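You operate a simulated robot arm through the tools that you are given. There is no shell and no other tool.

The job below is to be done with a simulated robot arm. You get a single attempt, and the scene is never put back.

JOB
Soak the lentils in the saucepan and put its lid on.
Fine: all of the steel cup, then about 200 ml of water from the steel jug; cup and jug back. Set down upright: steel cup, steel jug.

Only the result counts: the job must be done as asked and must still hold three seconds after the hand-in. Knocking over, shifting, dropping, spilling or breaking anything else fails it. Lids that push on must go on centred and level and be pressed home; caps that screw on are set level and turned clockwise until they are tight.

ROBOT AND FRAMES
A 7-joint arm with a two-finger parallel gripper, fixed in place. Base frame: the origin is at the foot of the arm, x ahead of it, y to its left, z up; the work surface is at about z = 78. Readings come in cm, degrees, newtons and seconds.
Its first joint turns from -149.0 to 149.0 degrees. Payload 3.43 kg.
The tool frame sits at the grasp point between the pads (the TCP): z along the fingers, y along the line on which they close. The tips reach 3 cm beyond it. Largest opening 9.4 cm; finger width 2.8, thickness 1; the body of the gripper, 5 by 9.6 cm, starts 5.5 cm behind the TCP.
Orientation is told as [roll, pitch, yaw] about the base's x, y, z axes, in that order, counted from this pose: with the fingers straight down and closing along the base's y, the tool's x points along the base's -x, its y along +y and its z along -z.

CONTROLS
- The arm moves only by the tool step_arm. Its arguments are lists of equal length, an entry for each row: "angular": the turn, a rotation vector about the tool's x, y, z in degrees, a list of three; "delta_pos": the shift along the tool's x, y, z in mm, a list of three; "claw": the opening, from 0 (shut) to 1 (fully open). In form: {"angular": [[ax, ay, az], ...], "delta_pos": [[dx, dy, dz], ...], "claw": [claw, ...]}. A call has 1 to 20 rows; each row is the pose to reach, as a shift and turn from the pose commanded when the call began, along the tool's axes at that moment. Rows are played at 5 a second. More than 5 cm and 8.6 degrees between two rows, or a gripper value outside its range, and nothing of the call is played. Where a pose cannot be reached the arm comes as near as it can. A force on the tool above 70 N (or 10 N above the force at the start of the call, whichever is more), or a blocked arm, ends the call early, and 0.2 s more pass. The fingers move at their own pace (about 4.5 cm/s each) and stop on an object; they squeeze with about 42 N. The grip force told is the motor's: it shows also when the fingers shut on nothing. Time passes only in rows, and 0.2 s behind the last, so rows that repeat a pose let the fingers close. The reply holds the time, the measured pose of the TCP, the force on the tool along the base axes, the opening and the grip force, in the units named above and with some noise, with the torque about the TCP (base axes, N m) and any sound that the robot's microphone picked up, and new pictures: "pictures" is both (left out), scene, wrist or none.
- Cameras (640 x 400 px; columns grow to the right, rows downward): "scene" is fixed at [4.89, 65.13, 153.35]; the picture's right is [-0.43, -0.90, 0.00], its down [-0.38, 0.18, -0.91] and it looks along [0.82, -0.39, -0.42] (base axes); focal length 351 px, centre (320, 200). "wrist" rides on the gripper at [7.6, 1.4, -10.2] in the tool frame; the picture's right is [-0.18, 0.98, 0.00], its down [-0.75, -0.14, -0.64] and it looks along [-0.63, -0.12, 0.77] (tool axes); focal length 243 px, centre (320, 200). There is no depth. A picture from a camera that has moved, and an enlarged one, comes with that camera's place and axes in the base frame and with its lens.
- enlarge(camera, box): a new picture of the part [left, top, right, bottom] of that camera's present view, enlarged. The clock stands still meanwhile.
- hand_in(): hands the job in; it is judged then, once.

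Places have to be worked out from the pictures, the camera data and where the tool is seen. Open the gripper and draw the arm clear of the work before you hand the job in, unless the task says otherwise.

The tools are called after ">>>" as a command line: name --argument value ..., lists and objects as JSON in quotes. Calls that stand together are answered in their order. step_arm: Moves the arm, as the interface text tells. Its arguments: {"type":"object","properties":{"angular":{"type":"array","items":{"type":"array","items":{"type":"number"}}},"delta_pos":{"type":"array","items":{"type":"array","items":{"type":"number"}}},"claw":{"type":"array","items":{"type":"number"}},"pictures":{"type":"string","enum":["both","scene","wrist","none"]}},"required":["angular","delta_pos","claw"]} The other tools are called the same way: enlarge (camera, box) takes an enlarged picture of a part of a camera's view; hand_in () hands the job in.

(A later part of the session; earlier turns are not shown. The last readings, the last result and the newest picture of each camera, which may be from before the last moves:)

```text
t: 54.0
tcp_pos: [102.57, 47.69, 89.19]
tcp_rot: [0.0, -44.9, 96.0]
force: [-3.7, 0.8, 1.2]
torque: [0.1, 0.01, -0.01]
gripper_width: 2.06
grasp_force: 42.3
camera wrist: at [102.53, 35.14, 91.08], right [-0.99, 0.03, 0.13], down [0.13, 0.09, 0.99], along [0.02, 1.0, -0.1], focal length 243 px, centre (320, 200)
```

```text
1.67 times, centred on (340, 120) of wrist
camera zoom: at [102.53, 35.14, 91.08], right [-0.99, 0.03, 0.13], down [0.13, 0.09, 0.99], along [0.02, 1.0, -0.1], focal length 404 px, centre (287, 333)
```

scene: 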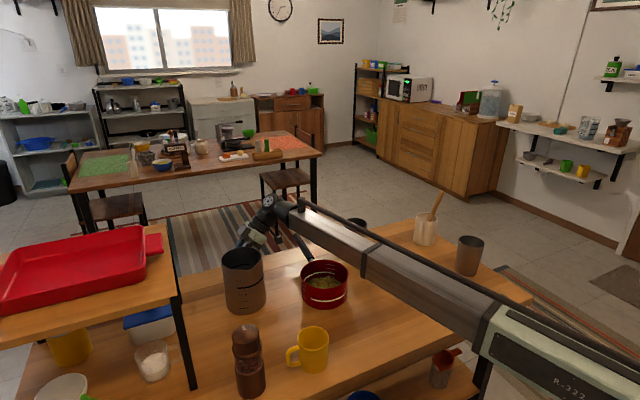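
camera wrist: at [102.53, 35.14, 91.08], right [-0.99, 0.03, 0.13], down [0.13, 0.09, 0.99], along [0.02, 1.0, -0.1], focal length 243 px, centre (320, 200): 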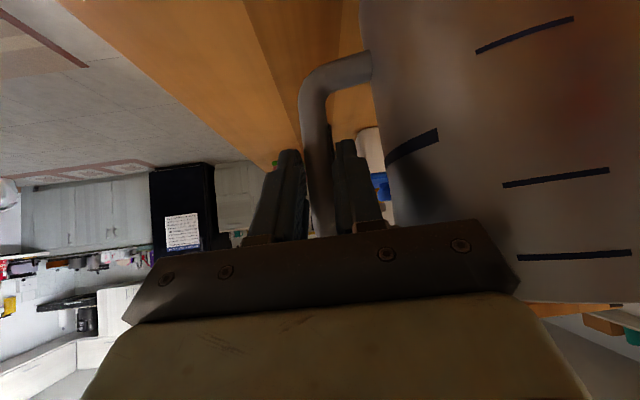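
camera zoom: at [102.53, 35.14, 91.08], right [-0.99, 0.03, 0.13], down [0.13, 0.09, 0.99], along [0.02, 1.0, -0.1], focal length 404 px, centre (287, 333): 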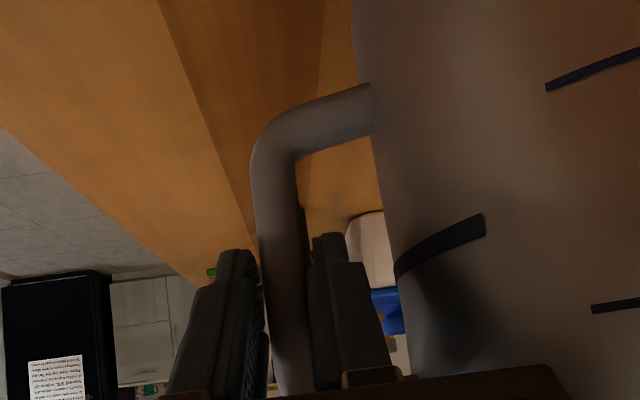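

Gripped on the bar (2.06 cm). I'll lift by 1.5 cm slowly and check the load and whether the jug sags.

>>> step_arm --angular '[[0, 0, 0], [0, 0, 0], [0, 0, 0], [0, 0, 0], [0, 0, 0]]' --delta_pos '[[-1.4, 0, -1.4], [-3.5, 0, -3.5], [-7.1, 0, -7.1], [-10.6, 0, -10.6], [-10.6, 0, -10.6]]' --claw '[0, 0, 0, 0, 0]'

>>> enlarge --camera "wrist" --box '[220, 0, 460, 240]'

>>> enlarge --camera "scene" --box '[200, 180, 340, 320]'

```text
t: 55.2
tcp_pos: [102.55, 47.81, 90.67]
tcp_rot: [0.0, -44.9, 95.9]
force: [0.2, -0.1, -7.6]
torque: [-0.04, -0.69, -0.01]
gripper_width: 1.72
grasp_force: 41.3
camera wrist: at [102.53, 35.13, 92.51], right [-0.99, 0.03, 0.13], down [0.13, 0.09, 0.99], along [0.02, 1.0, -0.1], focal length 243 px, centre (320, 200)
```

scene: 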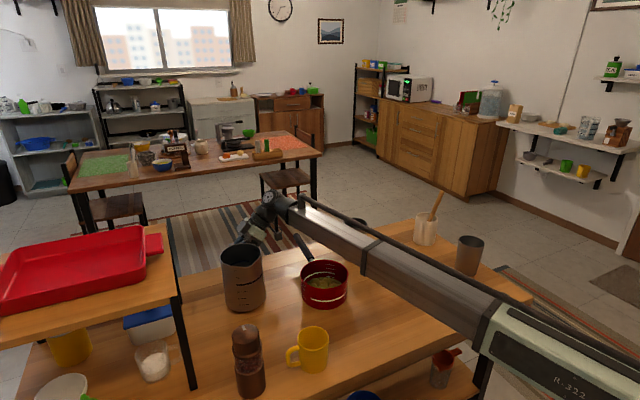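
wrist: 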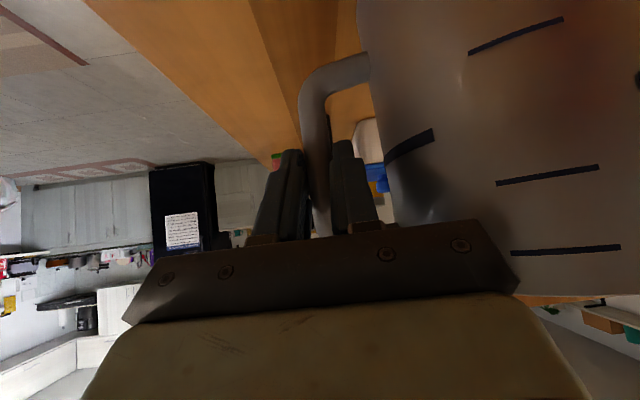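

```text
1.67 times, centred on (340, 120) of wrist
camera zoom: at [102.53, 35.13, 92.51], right [-0.99, 0.03, 0.13], down [0.13, 0.09, 0.99], along [0.02, 1.0, -0.1], focal length 404 px, centre (287, 333)
```

zoom: 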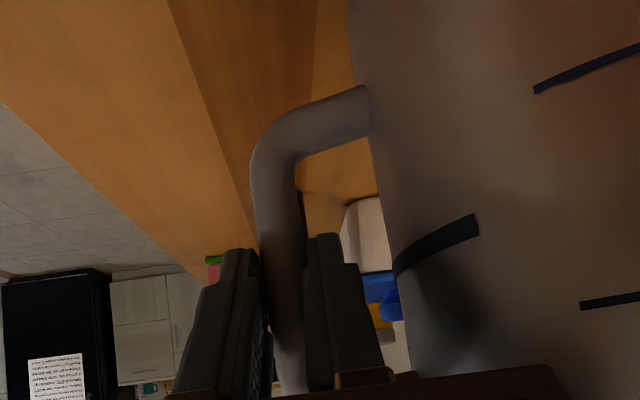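

```text
2.86 times, centred on (270, 250) of scene
camera zoom: at [4.89, 65.13, 153.35], right [-0.43, -0.9, 0.0], down [-0.38, 0.18, -0.91], along [0.82, -0.39, -0.42], focal length 1002 px, centre (463, 57)
```

zoom: 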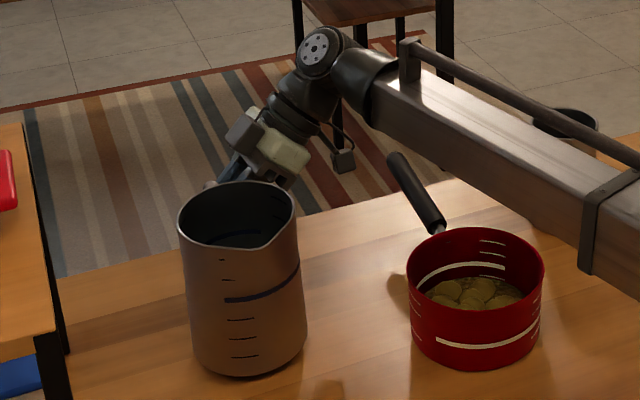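

The jug is lifted (7.6 N, about 0.78 kg) and holds. I'll lift it further, about 12 cm, keeping it upright.

>>> step_arm --angular '[[0, 0, 0], [0, 0, 0], [0, 0, 0], [0, 0, 0], [0, 0, 0], [0, 0, 0], [0, 0, 0], [0, 0, 0]]' --delta_pos '[[-7, 0, -7], [-21, 0, -21], [-35, 0, -35], [-50, 0, -50], [-64, 0, -64], [-78, 0, -78], [-85, 0, -85], [-85, 0, -85]]' --claw '[0, 0, 0, 0, 0, 0, 0, 0]'

>>> enlarge --camera "scene" --box '[190, 150, 350, 310]'

```text
t: 57.0
tcp_pos: [102.69, 47.88, 102.7]
tcp_rot: [0.0, -44.9, 96.0]
force: [0.1, -0.6, -7.7]
torque: [-0.06, -0.79, 0.01]
gripper_width: 1.74
grasp_force: 42.2
camera wrist: at [102.55, 35.17, 104.56], right [-0.99, 0.03, 0.13], down [0.13, 0.09, 0.99], along [0.02, 1.0, -0.1], focal length 243 px, centre (320, 200)
```

scene: 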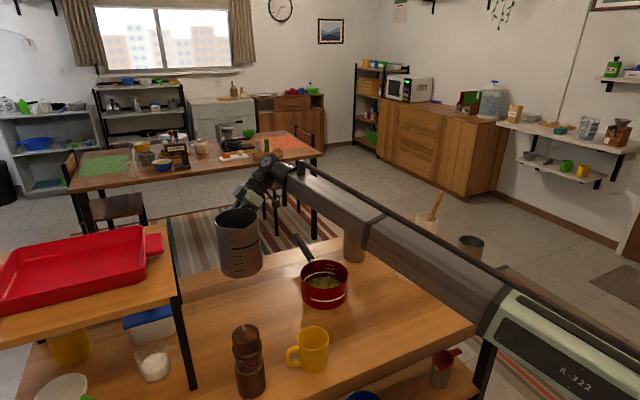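
wrist: 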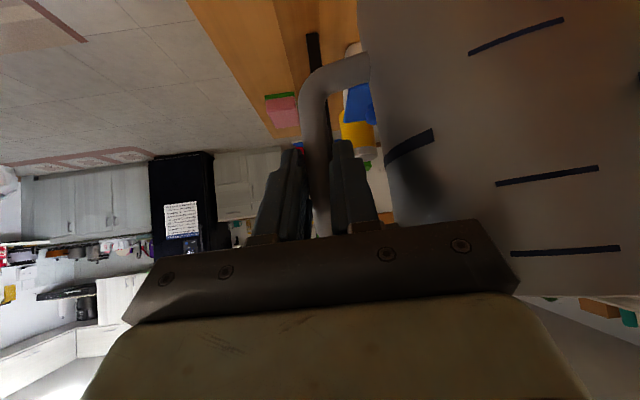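

```text
2.50 times, centred on (270, 230) of scene
camera zoom: at [4.89, 65.13, 153.35], right [-0.43, -0.9, 0.0], down [-0.38, 0.18, -0.91], along [0.82, -0.39, -0.42], focal length 876 px, centre (445, 125)
```

zoom: 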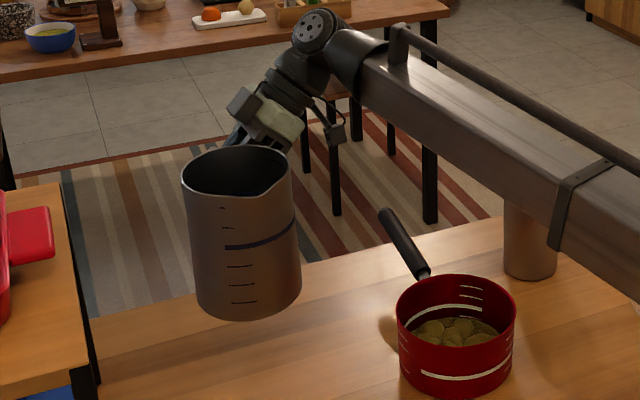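

The jug hangs steadily and upright. I'll raise it a bit more and carry it round to the right of the pan, turning the tool from azimuth 96° to 0° so the spout ends up pointing to +y, towards the pan.

>>> step_arm --angular '[[0, 0, 0], [0, 0, 0], [0, 0, 0], [4.24, 0, 4.24], [8.49, 0, 8.49], [12.73, 0, 12.73], [16.98, 0, 16.98], [21.2, 0, 21.2], [25.46, 0, 25.46], [29.7, 0, 29.7], [33.95, 0, 33.95], [38.2, 0, 38.2], [42.4, 0, 42.4], [46.7, 0, 46.7], [50.9, 0, 50.9], [55.2, 0, 55.2], [59.4, 0, 59.4], [63.7, 0, 63.7], [67.9, 0, 67.9], [67.9, 0, 67.9]]' --delta_pos '[[-10, 0, -10], [-25, 0, -25], [-37.5, 0, -37.5], [-20, 14.4, -55], [-2.4, 28.7, -72.6], [15.2, 43.1, -90.2], [32.7, 57.5, -107.7], [50.3, 71.8, -125.3], [67.8, 86.2, -142.8], [85.4, 100.5, -160.4], [102.9, 114.9, -177.9], [120.5, 129.3, -195.5], [138, 143.6, -213], [155.6, 158, -230.6], [173.1, 172.4, -248.1], [190.7, 186.7, -265.7], [208.2, 201.1, -283.2], [225.8, 215.4, -300.8], [243.3, 229.8, -318.3], [243.3, 229.8, -318.3]]' --claw '[0, 0, 0, 0, 0, 0, 0, 0, 0, 0, 0, 0, 0, 0, 0, 0, 0, 0, 0, 0]'

>>> enlarge --camera "scene" --box '[250, 140, 450, 310]'

```text
t: 61.2
tcp_pos: [83.78, 5.98, 107.91]
tcp_rot: [0.0, -45.0, -0.1]
force: [-0.7, 0.0, -8.9]
torque: [-0.74, 0.15, -0.03]
gripper_width: 1.73
grasp_force: 42.5
camera wrist: at [71.21, 7.46, 109.79], right [0.13, 0.98, 0.13], down [0.08, -0.14, 0.99], along [0.99, -0.12, -0.1], focal length 243 px, centre (320, 200)
```

scene: 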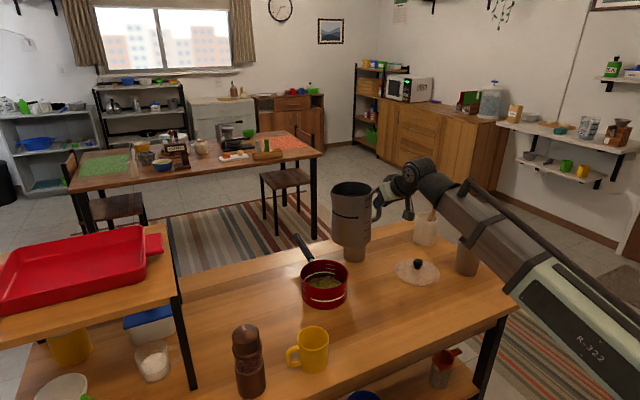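
wrist: 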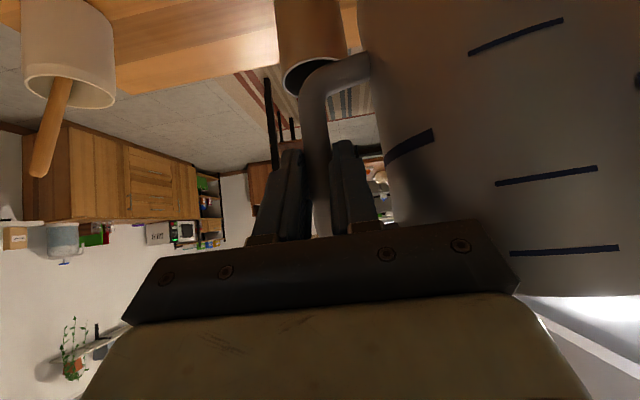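

```text
2.35 times, centred on (350, 225) of scene
camera zoom: at [4.89, 65.13, 153.35], right [-0.43, -0.9, 0.0], down [-0.38, 0.18, -0.91], along [0.82, -0.39, -0.42], focal length 825 px, centre (249, 141)
```

zoom: 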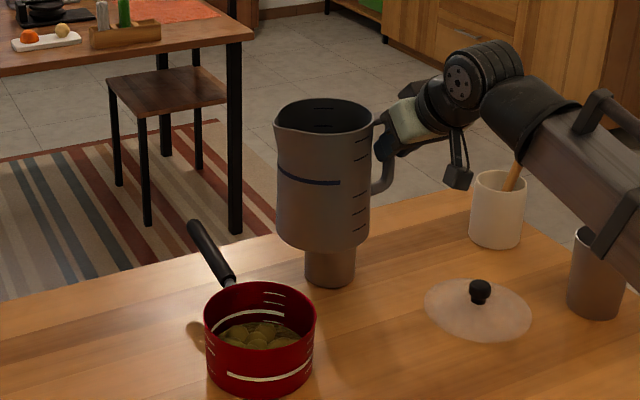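

The jug is now beside the pan with its spout facing it. I'll take several still readings of the weight as a baseline for measuring 200 ml (about 1.96 N).

>>> step_arm --angular '[[0, 0, 0], [0, 0, 0]]' --delta_pos '[[0, 0, 0], [0, 0, 0]]' --claw '[0, 0]' --pictures "none"

>>> step_arm --angular '[[0, 0, 0]]' --delta_pos '[[0, 0, 0]]' --claw '[0]' --pictures "none"

>>> step_arm --angular '[[0, 0, 0]]' --delta_pos '[[0, 0, 0]]' --claw '[0]' --pictures "none"

>>> step_arm --angular '[[0, 0, 0]]' --delta_pos '[[0, 0, 0]]' --claw '[0]' --pictures "none"

>>> step_arm --angular '[[0, 0, 0]]' --delta_pos '[[0, 0, 0]]' --claw '[0]' --pictures "none"

>>> step_arm --angular '[[0, 0, 0]]' --delta_pos '[[0, 0, 0]]' --claw '[0]' --pictures "none"

>>> step_arm --angular '[[0, 0, 0]]' --delta_pos '[[0, 0, 0]]' --claw '[0]' --pictures "none"

>>> step_arm --angular '[[0, 0, 0]]' --delta_pos '[[0, 0, 0]]' --claw '[0]' --pictures "scene"

>>> enlarge --camera "scene" --box '[310, 170, 400, 260]'

```text
t: 61.8
tcp_pos: [83.8, 5.91, 107.92]
tcp_rot: [-0.1, -45.1, 0.1]
force: [-0.6, 0.5, -7.6]
torque: [-0.71, 0.13, -0.02]
gripper_width: 1.72
grasp_force: 42.1
```

```text
t: 62.2
tcp_pos: [83.81, 5.91, 107.89]
tcp_rot: [-0.1, -45.0, -0.1]
force: [-0.2, 0.0, -7.7]
torque: [-0.73, 0.14, 0.0]
gripper_width: 1.73
grasp_force: 42.6
```

```text
t: 62.6
tcp_pos: [83.82, 5.95, 108.03]
tcp_rot: [-0.1, -44.8, 0.1]
force: [-0.6, -0.2, -7.9]
torque: [-0.76, 0.14, 0.01]
gripper_width: 1.71
grasp_force: 41.9
```

```text
t: 63.0
tcp_pos: [83.82, 6.04, 107.9]
tcp_rot: [-0.1, -44.9, 0.0]
force: [-0.6, 0.6, -8.2]
torque: [-0.7, 0.14, 0.01]
gripper_width: 1.74
grasp_force: 42.2
```

```text
t: 63.4
tcp_pos: [83.78, 5.92, 108.03]
tcp_rot: [-0.2, -45.0, -0.1]
force: [0.4, -0.3, -8.1]
torque: [-0.73, 0.16, 0.01]
gripper_width: 1.74
grasp_force: 41.9
```

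```text
t: 63.8
tcp_pos: [83.84, 5.89, 107.96]
tcp_rot: [-0.1, -44.9, 0.0]
force: [-0.2, 0.5, -8.3]
torque: [-0.77, 0.12, -0.01]
gripper_width: 1.74
grasp_force: 42.2
```

```text
t: 64.2
tcp_pos: [83.8, 5.97, 107.93]
tcp_rot: [-0.1, -44.9, 0.0]
force: [0.1, -0.4, -7.7]
torque: [-0.73, 0.14, 0.06]
gripper_width: 1.75
grasp_force: 42.4
```

```text
t: 64.6
tcp_pos: [83.81, 5.85, 107.88]
tcp_rot: [-0.1, -45.0, 0.2]
force: [0.3, 0.2, -7.8]
torque: [-0.73, 0.16, -0.02]
gripper_width: 1.74
grasp_force: 41.5
```

scene: 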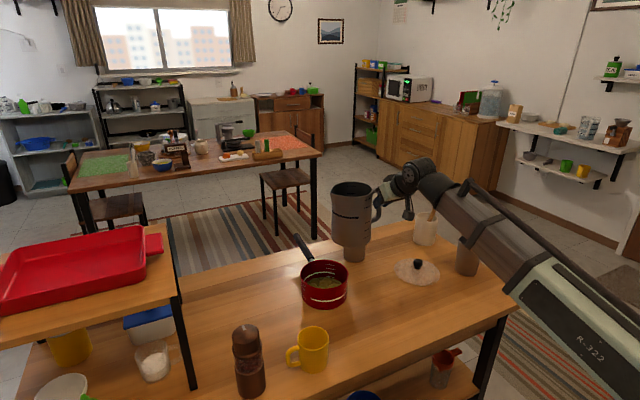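

```text
4.44 times, centred on (355, 215) of scene
camera zoom: at [4.89, 65.13, 153.35], right [-0.43, -0.9, 0.0], down [-0.38, 0.18, -0.91], along [0.82, -0.39, -0.42], focal length 1558 px, centre (164, 133)
```

zoom: 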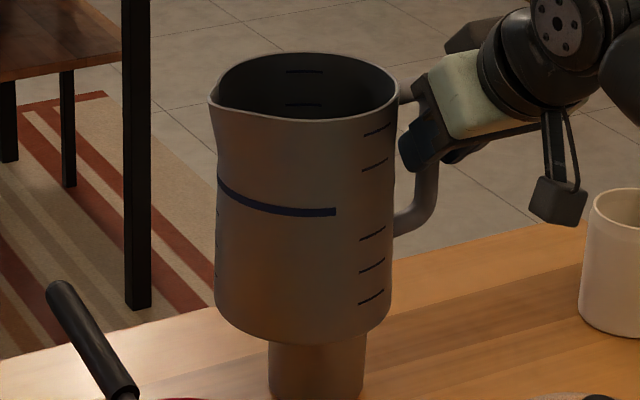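

Baseline: about 7.9 N, and a torque about x of about −0.733 N·m; 200 ml at a 10 cm lever should take off about 0.197 N·m. I'll turn the tool 6° so the spout faces exactly +y and lower a little.

>>> step_arm --angular '[[-1.4, 0, -1.4], [-2.8, 0, -2.8], [-4.24, 0, -4.24], [-4.24, 0, -4.24]]' --delta_pos '[[4, 0, 7], [8, 0, 14], [12.7, 0, 21.2], [12.7, 0, 21.2]]' --claw '[0, 0, 0, 0]' --pictures "none"

```text
t: 65.6
tcp_pos: [84.43, 6.0, 105.58]
tcp_rot: [-0.1, -45.0, 6.0]
force: [-0.5, 0.5, -7.1]
torque: [-0.75, 0.07, 0.0]
gripper_width: 1.74
grasp_force: 41.8
```

I'll take a few torque readings in this pose, which I will return to for comparison after pouring.

>>> step_arm --angular '[[0, 0, 0]]' --delta_pos '[[0, 0, 0]]' --claw '[0]' --pictures "none"

>>> step_arm --angular '[[0, 0, 0]]' --delta_pos '[[0, 0, 0]]' --claw '[0]' --pictures "none"

>>> step_arm --angular '[[0, 0, 0]]' --delta_pos '[[0, 0, 0]]' --claw '[0]' --pictures "none"

>>> step_arm --angular '[[0, 0, 0]]' --delta_pos '[[0, 0, 0]]' --claw '[0]' --pictures "none"

>>> step_arm --angular '[[0, 0, 0]]' --delta_pos '[[0, 0, 0]]' --claw '[0]' --pictures "none"

>>> step_arm --angular '[[0, 0, 0]]' --delta_pos '[[0, 0, 0]]' --claw '[0]' --pictures "none"

```text
t: 66.0
tcp_pos: [84.38, 5.91, 105.59]
tcp_rot: [-0.1, -45.1, 6.0]
force: [-0.8, -0.3, -7.4]
torque: [-0.76, 0.05, -0.02]
gripper_width: 1.73
grasp_force: 42.2
```

```text
t: 66.4
tcp_pos: [84.52, 5.96, 105.56]
tcp_rot: [-0.2, -45.0, 6.0]
force: [0.0, 0.1, -7.0]
torque: [-0.71, 0.11, -0.01]
gripper_width: 1.76
grasp_force: 42.3
```

```text
t: 66.8
tcp_pos: [84.43, 5.97, 105.55]
tcp_rot: [0.0, -45.1, 6.0]
force: [1.1, 0.0, -8.2]
torque: [-0.73, 0.1, -0.03]
gripper_width: 1.7
grasp_force: 42.0
```

```text
t: 67.2
tcp_pos: [84.46, 5.9, 105.58]
tcp_rot: [0.0, -45.0, 6.0]
force: [0.2, -0.5, -7.6]
torque: [-0.75, 0.06, 0.0]
gripper_width: 1.72
grasp_force: 42.2
```

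```text
t: 67.6
tcp_pos: [84.49, 5.97, 105.61]
tcp_rot: [-0.1, -44.9, 6.0]
force: [-0.6, -0.2, -7.6]
torque: [-0.75, 0.06, 0.03]
gripper_width: 1.77
grasp_force: 42.1
```

```text
t: 68.0
tcp_pos: [84.47, 5.91, 105.53]
tcp_rot: [-0.1, -45.0, 6.1]
force: [0.6, 0.0, -7.6]
torque: [-0.7, 0.08, -0.02]
gripper_width: 1.71
grasp_force: 42.1
```

Baseline torque about −0.735 N·m. Now I'll tilt the jug to 45° towards the pan, well short of the pouring angle (about 67° for half a litre).

>>> step_arm --angular '[[5.27, 0.78, -5.27], [10.5, 1.57, -10.5], [15.8, 2.35, -15.8], [21.1, 3.14, -21.1], [26.4, 3.92, -26.4], [31.6, 4.7, -31.6], [31.6, 4.7, -31.6]]' --delta_pos '[[0, 1.5, 0], [0, 3, 0], [0, 4.5, 0], [-0.3, 6, 0.3], [-0.5, 7.5, 0.5], [-0.7, 9, 0.7], [-0.7, 9, 0.7]]' --claw '[0, 0, 0, 0, 0, 0, 0]'

>>> enlarge --camera "scene" --box '[270, 150, 430, 310]'

```text
t: 69.6
tcp_pos: [84.46, 6.91, 105.68]
tcp_rot: [-51.8, -26.6, 38.0]
force: [-0.9, 0.6, -8.6]
torque: [-0.33, 0.11, 0.01]
gripper_width: 1.72
grasp_force: 42.0
camera wrist: at [71.74, 8.32, 106.83], right [0.03, 0.79, -0.61], down [0.09, 0.6, 0.79], along [1.0, -0.08, -0.06], focal length 243 px, centre (320, 200)
```

scene: 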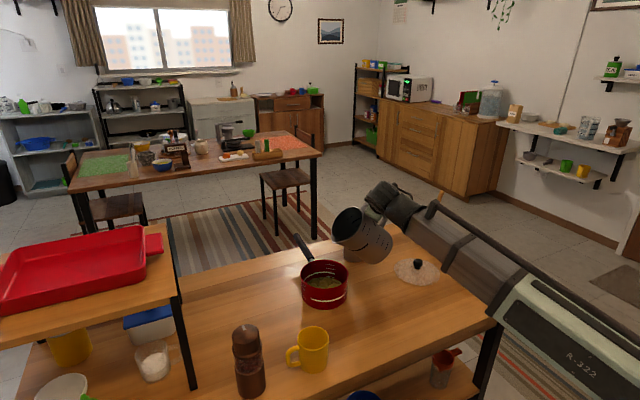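
wrist: 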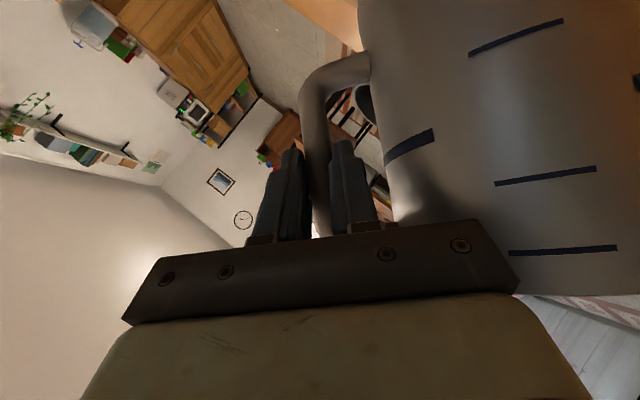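

```text
2.50 times, centred on (350, 230) of scene
camera zoom: at [4.89, 65.13, 153.35], right [-0.43, -0.9, 0.0], down [-0.38, 0.18, -0.91], along [0.82, -0.39, -0.42], focal length 876 px, centre (245, 125)
```

zoom: 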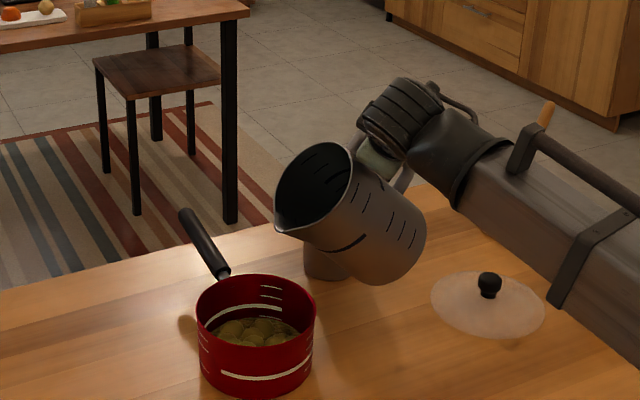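

The lip is where I computed, over the near part of the pan. I'll tilt to 60° and shift y to keep the lip at y≈22–23.

>>> step_arm --angular '[[2.11, 0.31, -2.11], [4.22, 0.63, -4.22], [6.33, 0.94, -6.33], [8.44, 1.25, -8.44], [10.5, 1.57, -10.5], [10.5, 1.57, -10.5], [10.5, 1.57, -10.5]]' --delta_pos '[[-2.9, 3.7, -2.3], [-5.7, 7.3, -4.7], [-8.6, 11, -7], [-11.5, 14.6, -9.3], [-14.4, 18.3, -11.6], [-14.4, 18.3, -11.6], [-14.4, 18.3, -11.6]]' --claw '[0, 0, 0, 0, 0, 0, 0]'

>>> enlarge --camera "scene" --box '[270, 150, 430, 310]'

```text
t: 71.2
tcp_pos: [84.47, 9.5, 105.58]
tcp_rot: [-64.1, -16.8, 42.6]
force: [-0.3, 0.1, -7.2]
torque: [-0.12, 0.06, 0.03]
gripper_width: 1.73
grasp_force: 42.4
camera wrist: at [71.76, 11.19, 106.43], right [0.03, 0.61, -0.79], down [0.09, 0.79, 0.61], along [1.0, -0.09, -0.04], focal length 243 px, centre (320, 200)
```

scene: 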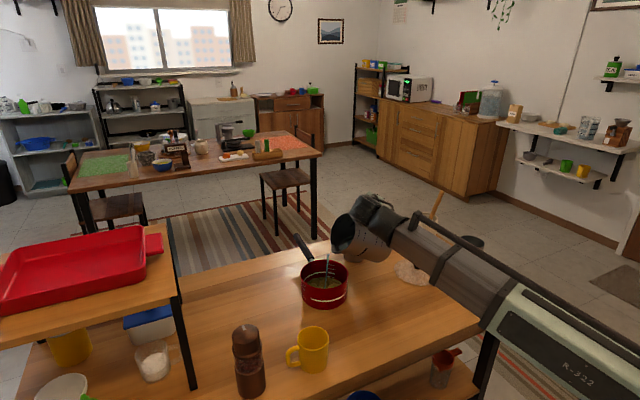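
wrist: 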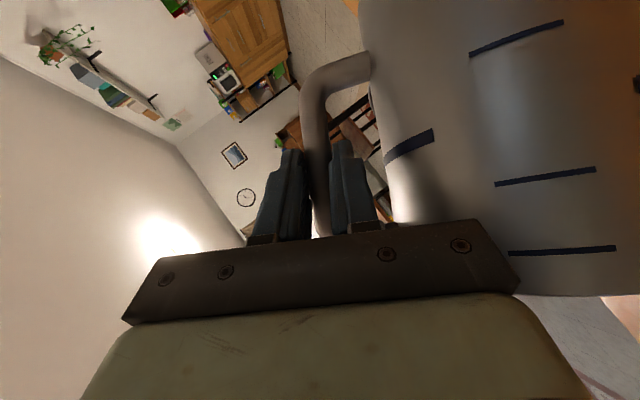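

```text
2.50 times, centred on (350, 230) of scene
camera zoom: at [4.89, 65.13, 153.35], right [-0.43, -0.9, 0.0], down [-0.38, 0.18, -0.91], along [0.82, -0.39, -0.42], focal length 876 px, centre (245, 125)
```

zoom: 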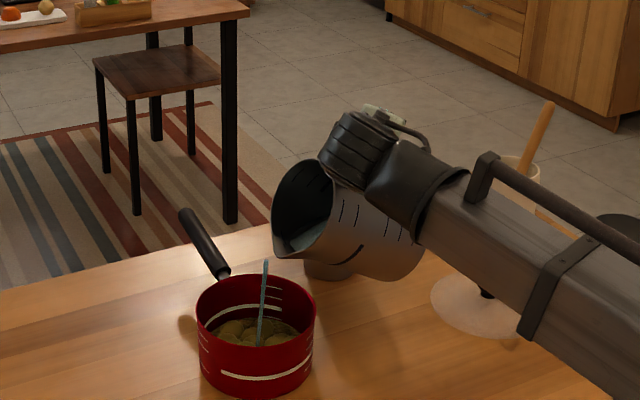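

Water is already flowing in a thin stream into the pan. I'll tilt back to stop the flow and measure how much has gone.

>>> step_arm --angular '[[-5.27, -0.78, 5.27], [-10.5, -1.57, 10.5], [-15.8, -2.35, 15.8], [-21.1, -3.14, 21.1], [-26.4, -3.92, 26.4], [-31.6, -4.7, 31.6], [-36.9, -5.49, 36.9], [-42.2, -6.27, 42.2], [-42.2, -6.27, 42.2]]' --delta_pos '[[0, 0, 0], [0, 0, 0], [0, 0, 0], [0, 0, 0], [0, 0, 0], [0, 0, 0], [0, 0, 0], [0, 0, 0], [0, 0, 0]]' --claw '[0, 0, 0, 0, 0, 0, 0, 0, 0]'

>>> step_arm --angular '[[0, 0, 0]]' --delta_pos '[[0, 0, 0]]' --claw '[0]' --pictures "none"

>>> step_arm --angular '[[0, 0, 0]]' --delta_pos '[[0, 0, 0]]' --claw '[0]' --pictures "none"

>>> step_arm --angular '[[0, 0, 0]]' --delta_pos '[[0, 0, 0]]' --claw '[0]' --pictures "none"

>>> step_arm --angular '[[0, 0, 0]]' --delta_pos '[[0, 0, 0]]' --claw '[0]' --pictures "none"

>>> step_arm --angular '[[0, 0, 0]]' --delta_pos '[[0, 0, 0]]' --claw '[0]' --pictures "none"

>>> step_arm --angular '[[0, 0, 0]]' --delta_pos '[[0, 0, 0]]' --claw '[0]' --pictures "none"

>>> enlarge --camera "scene" --box '[290, 240, 360, 310]'

```text
t: 73.2
tcp_pos: [84.5, 9.44, 105.78]
tcp_rot: [0.3, -45.1, 5.7]
force: [0.4, 0.0, -6.9]
torque: [-0.71, 0.05, -0.03]
gripper_width: 1.7
grasp_force: 42.0
camera wrist: at [71.79, 9.61, 107.47], right [0.03, 0.99, 0.13], down [0.09, -0.14, 0.99], along [1.0, -0.02, -0.1], focal length 243 px, centre (320, 200)
```

scene: 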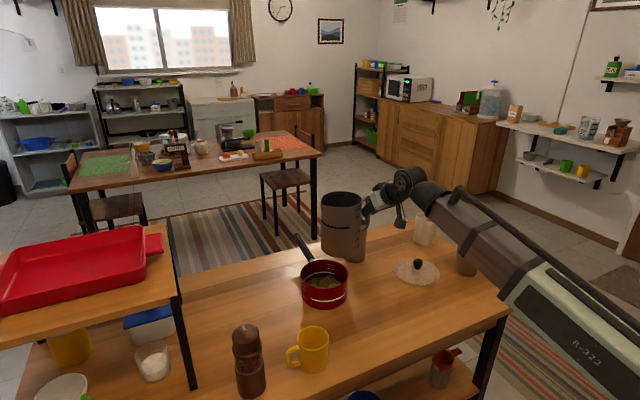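
wrist: 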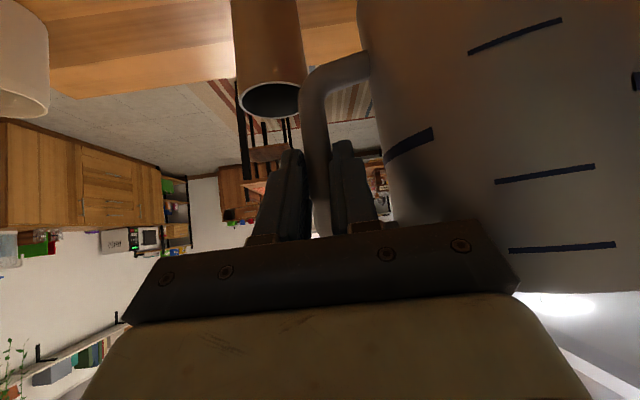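

```text
t: 73.6
tcp_pos: [84.36, 9.5, 105.69]
tcp_rot: [0.1, -45.0, 5.8]
force: [-0.5, -0.1, -8.0]
torque: [-0.7, 0.06, 0.01]
gripper_width: 1.75
grasp_force: 41.5
```

```text
t: 74.0
tcp_pos: [84.43, 9.53, 105.72]
tcp_rot: [0.1, -45.0, 5.8]
force: [-0.7, -0.6, -8.4]
torque: [-0.75, 0.08, -0.01]
gripper_width: 1.72
grasp_force: 42.3
```

```text
t: 74.4
tcp_pos: [84.34, 9.44, 105.68]
tcp_rot: [0.1, -45.0, 5.8]
force: [0.0, -0.6, -7.6]
torque: [-0.7, 0.08, -0.01]
gripper_width: 1.71
grasp_force: 42.3
```

```text
t: 74.8
tcp_pos: [84.42, 9.31, 105.64]
tcp_rot: [0.1, -45.0, 5.8]
force: [0.0, -1.6, -7.5]
torque: [-0.68, 0.05, 0.01]
gripper_width: 1.73
grasp_force: 42.7
```

```text
t: 75.2
tcp_pos: [84.4, 9.38, 105.53]
tcp_rot: [0.1, -45.0, 5.8]
force: [0.7, -0.1, -7.2]
torque: [-0.74, 0.06, 0.0]
gripper_width: 1.74
grasp_force: 41.5
```

```text
t: 75.6
tcp_pos: [84.54, 9.55, 105.63]
tcp_rot: [0.1, -45.0, 5.8]
force: [0.1, 0.8, -7.9]
torque: [-0.78, 0.07, 0.01]
gripper_width: 1.76
grasp_force: 41.6
```

```text
5.71 times, centred on (325, 275) of scene
camera zoom: at [4.89, 65.13, 153.35], right [-0.43, -0.9, 0.0], down [-0.38, 0.18, -0.91], along [0.82, -0.39, -0.42], focal length 2003 px, centre (291, -229)
```

zoom: 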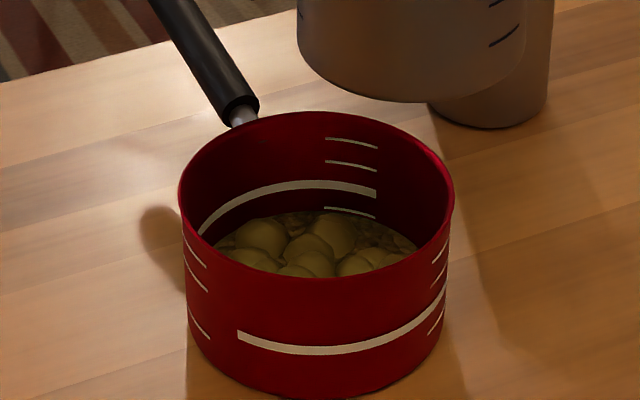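

By torque only about 12 ml has gone, so flow starts near 60°. I'll tilt again to 63.5°, hold briefly, and check the stream.

>>> step_arm --angular '[[5.27, 0.78, -5.27], [10.5, 1.57, -10.5], [15.8, 2.35, -15.8], [21.1, 3.14, -21.1], [26.4, 3.92, -26.4], [31.6, 4.7, -31.6], [36.9, 5.49, -36.9], [40.8, 6.06, -40.8], [42.2, 6.27, -42.2], [42.9, 6.37, -42.9], [43.6, 6.48, -43.6], [44.3, 6.58, -44.3], [44.65, 6.64, -44.65], [44.65, 6.64, -44.65], [44.65, 6.64, -44.65], [44.65, 6.64, -44.65]]' --delta_pos '[[0, 0, 0], [0, 0, 0], [0, 0, 0], [0, 0, 0], [0, 0, 0], [0, 0, 0], [0, 0, 0], [0, 0, 0], [0, 0, 0], [0, 0, 0], [0, 0, 0], [0, 0, 0], [0, 0, 0], [0, 0, 0], [0, 0, 0], [0, 0, 0]]' --claw '[0, 0, 0, 0, 0, 0, 0, 0, 0, 0, 0, 0, 0, 0, 0, 0]' --pictures "scene"

>>> enlarge --camera "scene" --box '[290, 200, 380, 310]'

```text
t: 79.0
tcp_pos: [84.36, 9.45, 105.63]
tcp_rot: [-66.7, -14.4, 43.3]
force: [-0.5, -0.4, -6.1]
torque: [-0.08, 0.06, 0.04]
gripper_width: 1.73
grasp_force: 42.3
```

scene: 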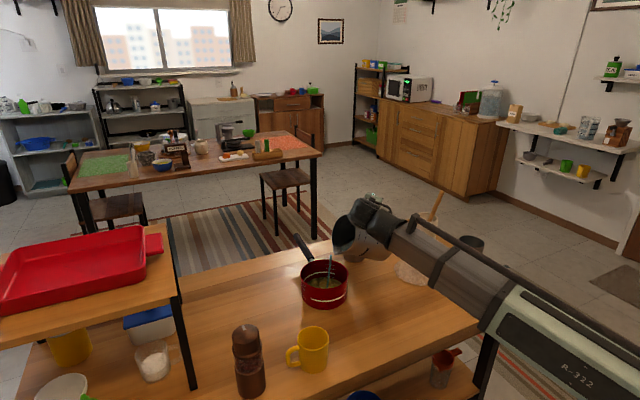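

```text
3.64 times, centred on (335, 255) of scene
camera zoom: at [4.89, 65.13, 153.35], right [-0.43, -0.9, 0.0], down [-0.38, 0.18, -0.91], along [0.82, -0.39, -0.42], focal length 1275 px, centre (266, 0)
```

zoom: 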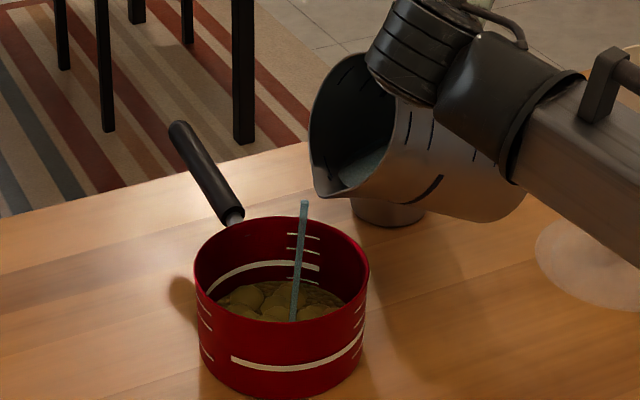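

The stream lands well inside the pan. I'll return upright now and measure.

>>> step_arm --angular '[[-5.27, -0.78, 5.27], [-10.5, -1.57, 10.5], [-15.8, -2.35, 15.8], [-21.1, -3.14, 21.1], [-26.4, -3.92, 26.4], [-31.6, -4.7, 31.6], [-36.9, -5.49, 36.9], [-42.2, -6.27, 42.2], [-44.65, -6.64, 44.65], [-44.65, -6.64, 44.65]]' --delta_pos '[[0, 0, 0], [0, 0, 0], [0, 0, 0], [0, 0, 0], [0, 0, 0], [0, 0, 0], [0, 0, 0], [0, 0, 0], [0, 0, 0], [0, 0, 0]]' --claw '[0, 0, 0, 0, 0, 0, 0, 0, 0, 0]' --pictures "none"

>>> step_arm --angular '[[0, 0, 0]]' --delta_pos '[[0, 0, 0]]' --claw '[0]' --pictures "none"

>>> step_arm --angular '[[0, 0, 0]]' --delta_pos '[[0, 0, 0]]' --claw '[0]' --pictures "none"

>>> step_arm --angular '[[0, 0, 0]]' --delta_pos '[[0, 0, 0]]' --claw '[0]' --pictures "none"

>>> step_arm --angular '[[0, 0, 0]]' --delta_pos '[[0, 0, 0]]' --claw '[0]' --pictures "none"

>>> step_arm --angular '[[0, 0, 0]]' --delta_pos '[[0, 0, 0]]' --claw '[0]' --pictures "none"

>>> step_arm --angular '[[0, 0, 0]]' --delta_pos '[[0, 0, 0]]' --claw '[0]' --pictures "none"

>>> step_arm --angular '[[0, 0, 0]]' --delta_pos '[[0, 0, 0]]' --claw '[0]' --pictures "none"

>>> step_arm --angular '[[0, 0, 0]]' --delta_pos '[[0, 0, 0]]' --claw '[0]' --pictures "scene"

>>> enlarge --camera "scene" --box '[290, 170, 400, 310]'

```text
t: 81.2
tcp_pos: [84.54, 9.5, 105.68]
tcp_rot: [0.2, -45.0, 5.7]
force: [-0.4, -0.4, -7.4]
torque: [-0.65, 0.05, 0.02]
gripper_width: 1.75
grasp_force: 42.1
```

```text
t: 81.6
tcp_pos: [84.38, 9.47, 105.52]
tcp_rot: [0.0, -45.0, 5.8]
force: [0.3, 0.0, -6.6]
torque: [-0.66, 0.07, -0.02]
gripper_width: 1.72
grasp_force: 41.9
```

```text
t: 82.0
tcp_pos: [84.54, 9.5, 105.64]
tcp_rot: [0.2, -45.0, 5.8]
force: [0.1, 0.2, -6.5]
torque: [-0.65, 0.06, 0.0]
gripper_width: 1.71
grasp_force: 42.1
```

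```text
t: 82.4
tcp_pos: [84.47, 9.34, 105.64]
tcp_rot: [0.2, -45.0, 5.8]
force: [-0.6, 0.1, -7.1]
torque: [-0.69, 0.05, 0.01]
gripper_width: 1.69
grasp_force: 41.8
```

```text
t: 82.8
tcp_pos: [84.59, 9.34, 105.59]
tcp_rot: [0.1, -45.0, 5.8]
force: [0.2, 0.0, -7.2]
torque: [-0.67, 0.06, -0.04]
gripper_width: 1.73
grasp_force: 41.5
```

```text
t: 83.2
tcp_pos: [84.47, 9.53, 105.58]
tcp_rot: [0.1, -45.0, 5.8]
force: [0.3, -0.3, -6.9]
torque: [-0.65, 0.09, 0.02]
gripper_width: 1.71
grasp_force: 41.5
```

```text
t: 83.6
tcp_pos: [84.5, 9.42, 105.7]
tcp_rot: [0.2, -45.0, 5.8]
force: [0.6, -0.4, -7.4]
torque: [-0.66, 0.09, 0.02]
gripper_width: 1.7
grasp_force: 42.1
```

```text
t: 84.0
tcp_pos: [84.55, 9.47, 105.6]
tcp_rot: [0.2, -45.0, 5.7]
force: [-0.6, 0.0, -6.7]
torque: [-0.65, 0.06, -0.03]
gripper_width: 1.72
grasp_force: 42.0
```

```text
t: 84.4
tcp_pos: [84.39, 9.44, 105.74]
tcp_rot: [0.1, -45.1, 5.8]
force: [-1.0, -0.6, -6.9]
torque: [-0.66, 0.06, 0.01]
gripper_width: 1.73
grasp_force: 41.9
```

scene: 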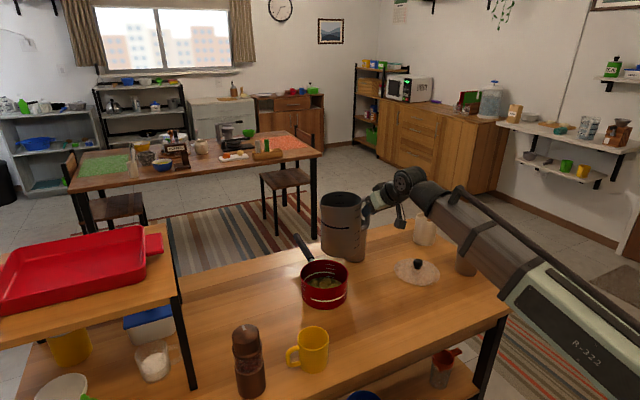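

```text
2.86 times, centred on (345, 240) of scene
camera zoom: at [4.89, 65.13, 153.35], right [-0.43, -0.9, 0.0], down [-0.38, 0.18, -0.91], along [0.82, -0.39, -0.42], focal length 1002 px, centre (249, 86)
```

zoom: 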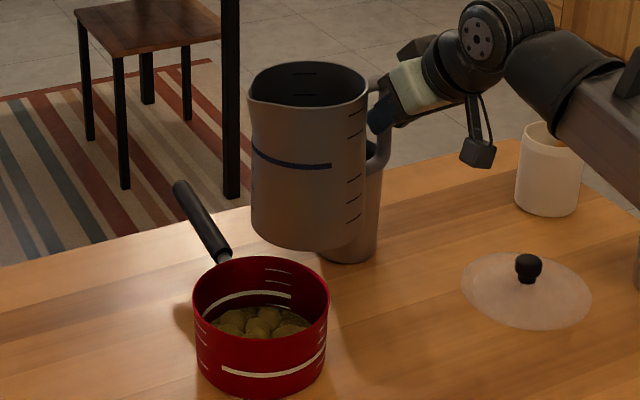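

Both force and torque say about 76 ml has been poured. I'll tilt again to 65° and hold about 1.6 s, aiming for somewhat under 200 ml, then measure again.

>>> step_arm --angular '[[5.27, 0.78, -5.27], [10.5, 1.57, -10.5], [15.8, 2.35, -15.8], [21.1, 3.14, -21.1], [26.4, 3.92, -26.4], [31.6, 4.7, -31.6], [36.9, 5.49, -36.9], [42.2, 6.27, -42.2], [43.6, 6.48, -43.6], [44.65, 6.64, -44.65], [45.4, 6.74, -45.4], [45.7, 6.79, -45.7], [45.7, 6.79, -45.7], [45.7, 6.79, -45.7], [45.7, 6.79, -45.7], [45.7, 6.79, -45.7], [45.7, 6.79, -45.7], [45.7, 6.79, -45.7]]' --delta_pos '[[0, 0, 0], [0, 0, 0], [0, 0, 0], [0, 0, 0], [0, 0, 0], [0, 0, 0], [0, 0, 0], [0, 0, 0], [0, 0, 0], [0, 0, 0], [0, 0, 0], [0, 0, 0], [0, 0, 0], [0, 0, 0], [0, 0, 0], [0, 0, 0], [0, 0, 0], [0, 0, 0]]' --claw '[0, 0, 0, 0, 0, 0, 0, 0, 0, 0, 0, 0, 0, 0, 0, 0, 0, 0]' --pictures "scene"

>>> step_arm --angular '[[-5.27, -0.78, 5.27], [-10.5, -1.57, 10.5], [-15.8, -2.35, 15.8], [-21.1, -3.14, 21.1], [-26.4, -3.92, 26.4], [-31.6, -4.7, 31.6], [-36.9, -5.49, 36.9], [-42.2, -6.27, 42.2], [-45.7, -6.79, 45.7], [-45.7, -6.79, 45.7]]' --delta_pos '[[0, 0, 0], [0, 0, 0], [0, 0, 0], [0, 0, 0], [0, 0, 0], [0, 0, 0], [0, 0, 0], [0, 0, 0], [0, 0, 0], [0, 0, 0]]' --claw '[0, 0, 0, 0, 0, 0, 0, 0, 0, 0]' --pictures "none"

>>> step_arm --angular '[[0, 0, 0]]' --delta_pos '[[0, 0, 0]]' --claw '[0]' --pictures "none"

>>> step_arm --angular '[[0, 0, 0]]' --delta_pos '[[0, 0, 0]]' --claw '[0]' --pictures "none"

>>> step_arm --angular '[[0, 0, 0]]' --delta_pos '[[0, 0, 0]]' --claw '[0]' --pictures "none"

>>> step_arm --angular '[[0, 0, 0]]' --delta_pos '[[0, 0, 0]]' --claw '[0]' --pictures "none"

>>> step_arm --angular '[[0, 0, 0]]' --delta_pos '[[0, 0, 0]]' --claw '[0]' --pictures "none"

>>> step_arm --angular '[[0, 0, 0]]' --delta_pos '[[0, 0, 0]]' --claw '[0]' --pictures "none"

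>>> step_arm --angular '[[0, 0, 0]]' --delta_pos '[[0, 0, 0]]' --claw '[0]' --pictures "none"

>>> step_arm --angular '[[0, 0, 0]]' --delta_pos '[[0, 0, 0]]' --claw '[0]' --pictures "none"

>>> enlarge --camera "scene" --box '[290, 170, 400, 310]'

```text
t: 88.2
tcp_pos: [84.46, 9.48, 105.61]
tcp_rot: [-67.7, -13.5, 43.7]
force: [0.1, 0.5, -6.0]
torque: [-0.02, 0.06, -0.01]
gripper_width: 1.73
grasp_force: 42.3
```

scene: 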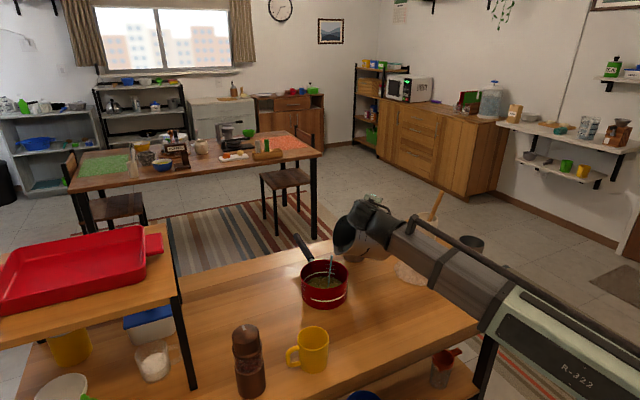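

```text
t: 90.4
tcp_pos: [84.52, 9.43, 105.7]
tcp_rot: [0.1, -45.1, 5.7]
force: [-0.3, -0.3, -5.7]
torque: [-0.61, 0.09, 0.04]
gripper_width: 1.74
grasp_force: 41.9
```

```text
t: 90.8
tcp_pos: [84.41, 9.45, 105.59]
tcp_rot: [0.1, -45.0, 5.7]
force: [0.2, -0.3, -5.9]
torque: [-0.56, 0.04, -0.01]
gripper_width: 1.74
grasp_force: 41.9
```

```text
t: 91.2
tcp_pos: [84.48, 9.39, 105.61]
tcp_rot: [0.1, -45.0, 5.8]
force: [0.2, 0.4, -6.1]
torque: [-0.6, 0.11, 0.0]
gripper_width: 1.72
grasp_force: 41.7
```

```text
t: 91.6
tcp_pos: [84.45, 9.49, 105.59]
tcp_rot: [0.1, -45.0, 5.7]
force: [0.2, -0.6, -5.8]
torque: [-0.59, 0.09, 0.04]
gripper_width: 1.72
grasp_force: 42.1
```

```text
t: 92.0
tcp_pos: [84.38, 9.43, 105.64]
tcp_rot: [0.2, -44.9, 5.8]
force: [-0.2, -0.4, -6.2]
torque: [-0.58, 0.07, -0.01]
gripper_width: 1.74
grasp_force: 42.1
```

```text
t: 92.4
tcp_pos: [84.5, 9.48, 105.5]
tcp_rot: [0.1, -45.0, 5.8]
force: [-0.5, 0.3, -5.7]
torque: [-0.58, 0.06, 0.01]
gripper_width: 1.7
grasp_force: 41.9
```

```text
t: 92.8
tcp_pos: [84.33, 9.41, 105.61]
tcp_rot: [0.1, -45.0, 5.7]
force: [-0.3, 0.1, -5.0]
torque: [-0.59, 0.06, 0.0]
gripper_width: 1.73
grasp_force: 41.9
```

```text
t: 93.2
tcp_pos: [84.49, 9.4, 105.58]
tcp_rot: [0.1, -45.0, 5.7]
force: [0.3, -1.7, -7.6]
torque: [-0.59, 0.05, 0.02]
gripper_width: 1.71
grasp_force: 41.8
```

```text
t: 93.6
tcp_pos: [84.38, 9.51, 105.72]
tcp_rot: [0.2, -45.0, 5.8]
force: [0.4, -0.5, -6.2]
torque: [-0.59, 0.09, -0.02]
gripper_width: 1.72
grasp_force: 42.0
```

```text
2.86 times, centred on (345, 240) of scene
camera zoom: at [4.89, 65.13, 153.35], right [-0.43, -0.9, 0.0], down [-0.38, 0.18, -0.91], along [0.82, -0.39, -0.42], focal length 1002 px, centre (249, 86)
```

zoom: 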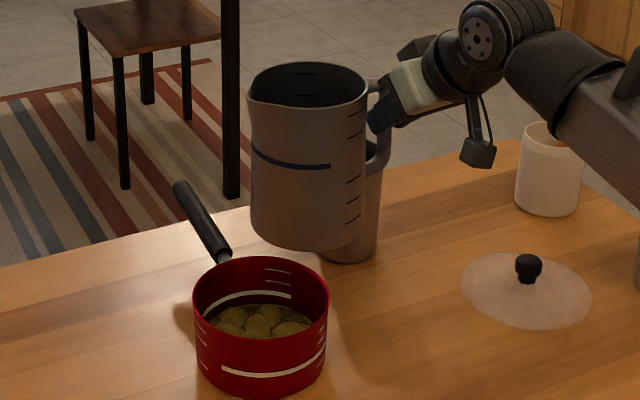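

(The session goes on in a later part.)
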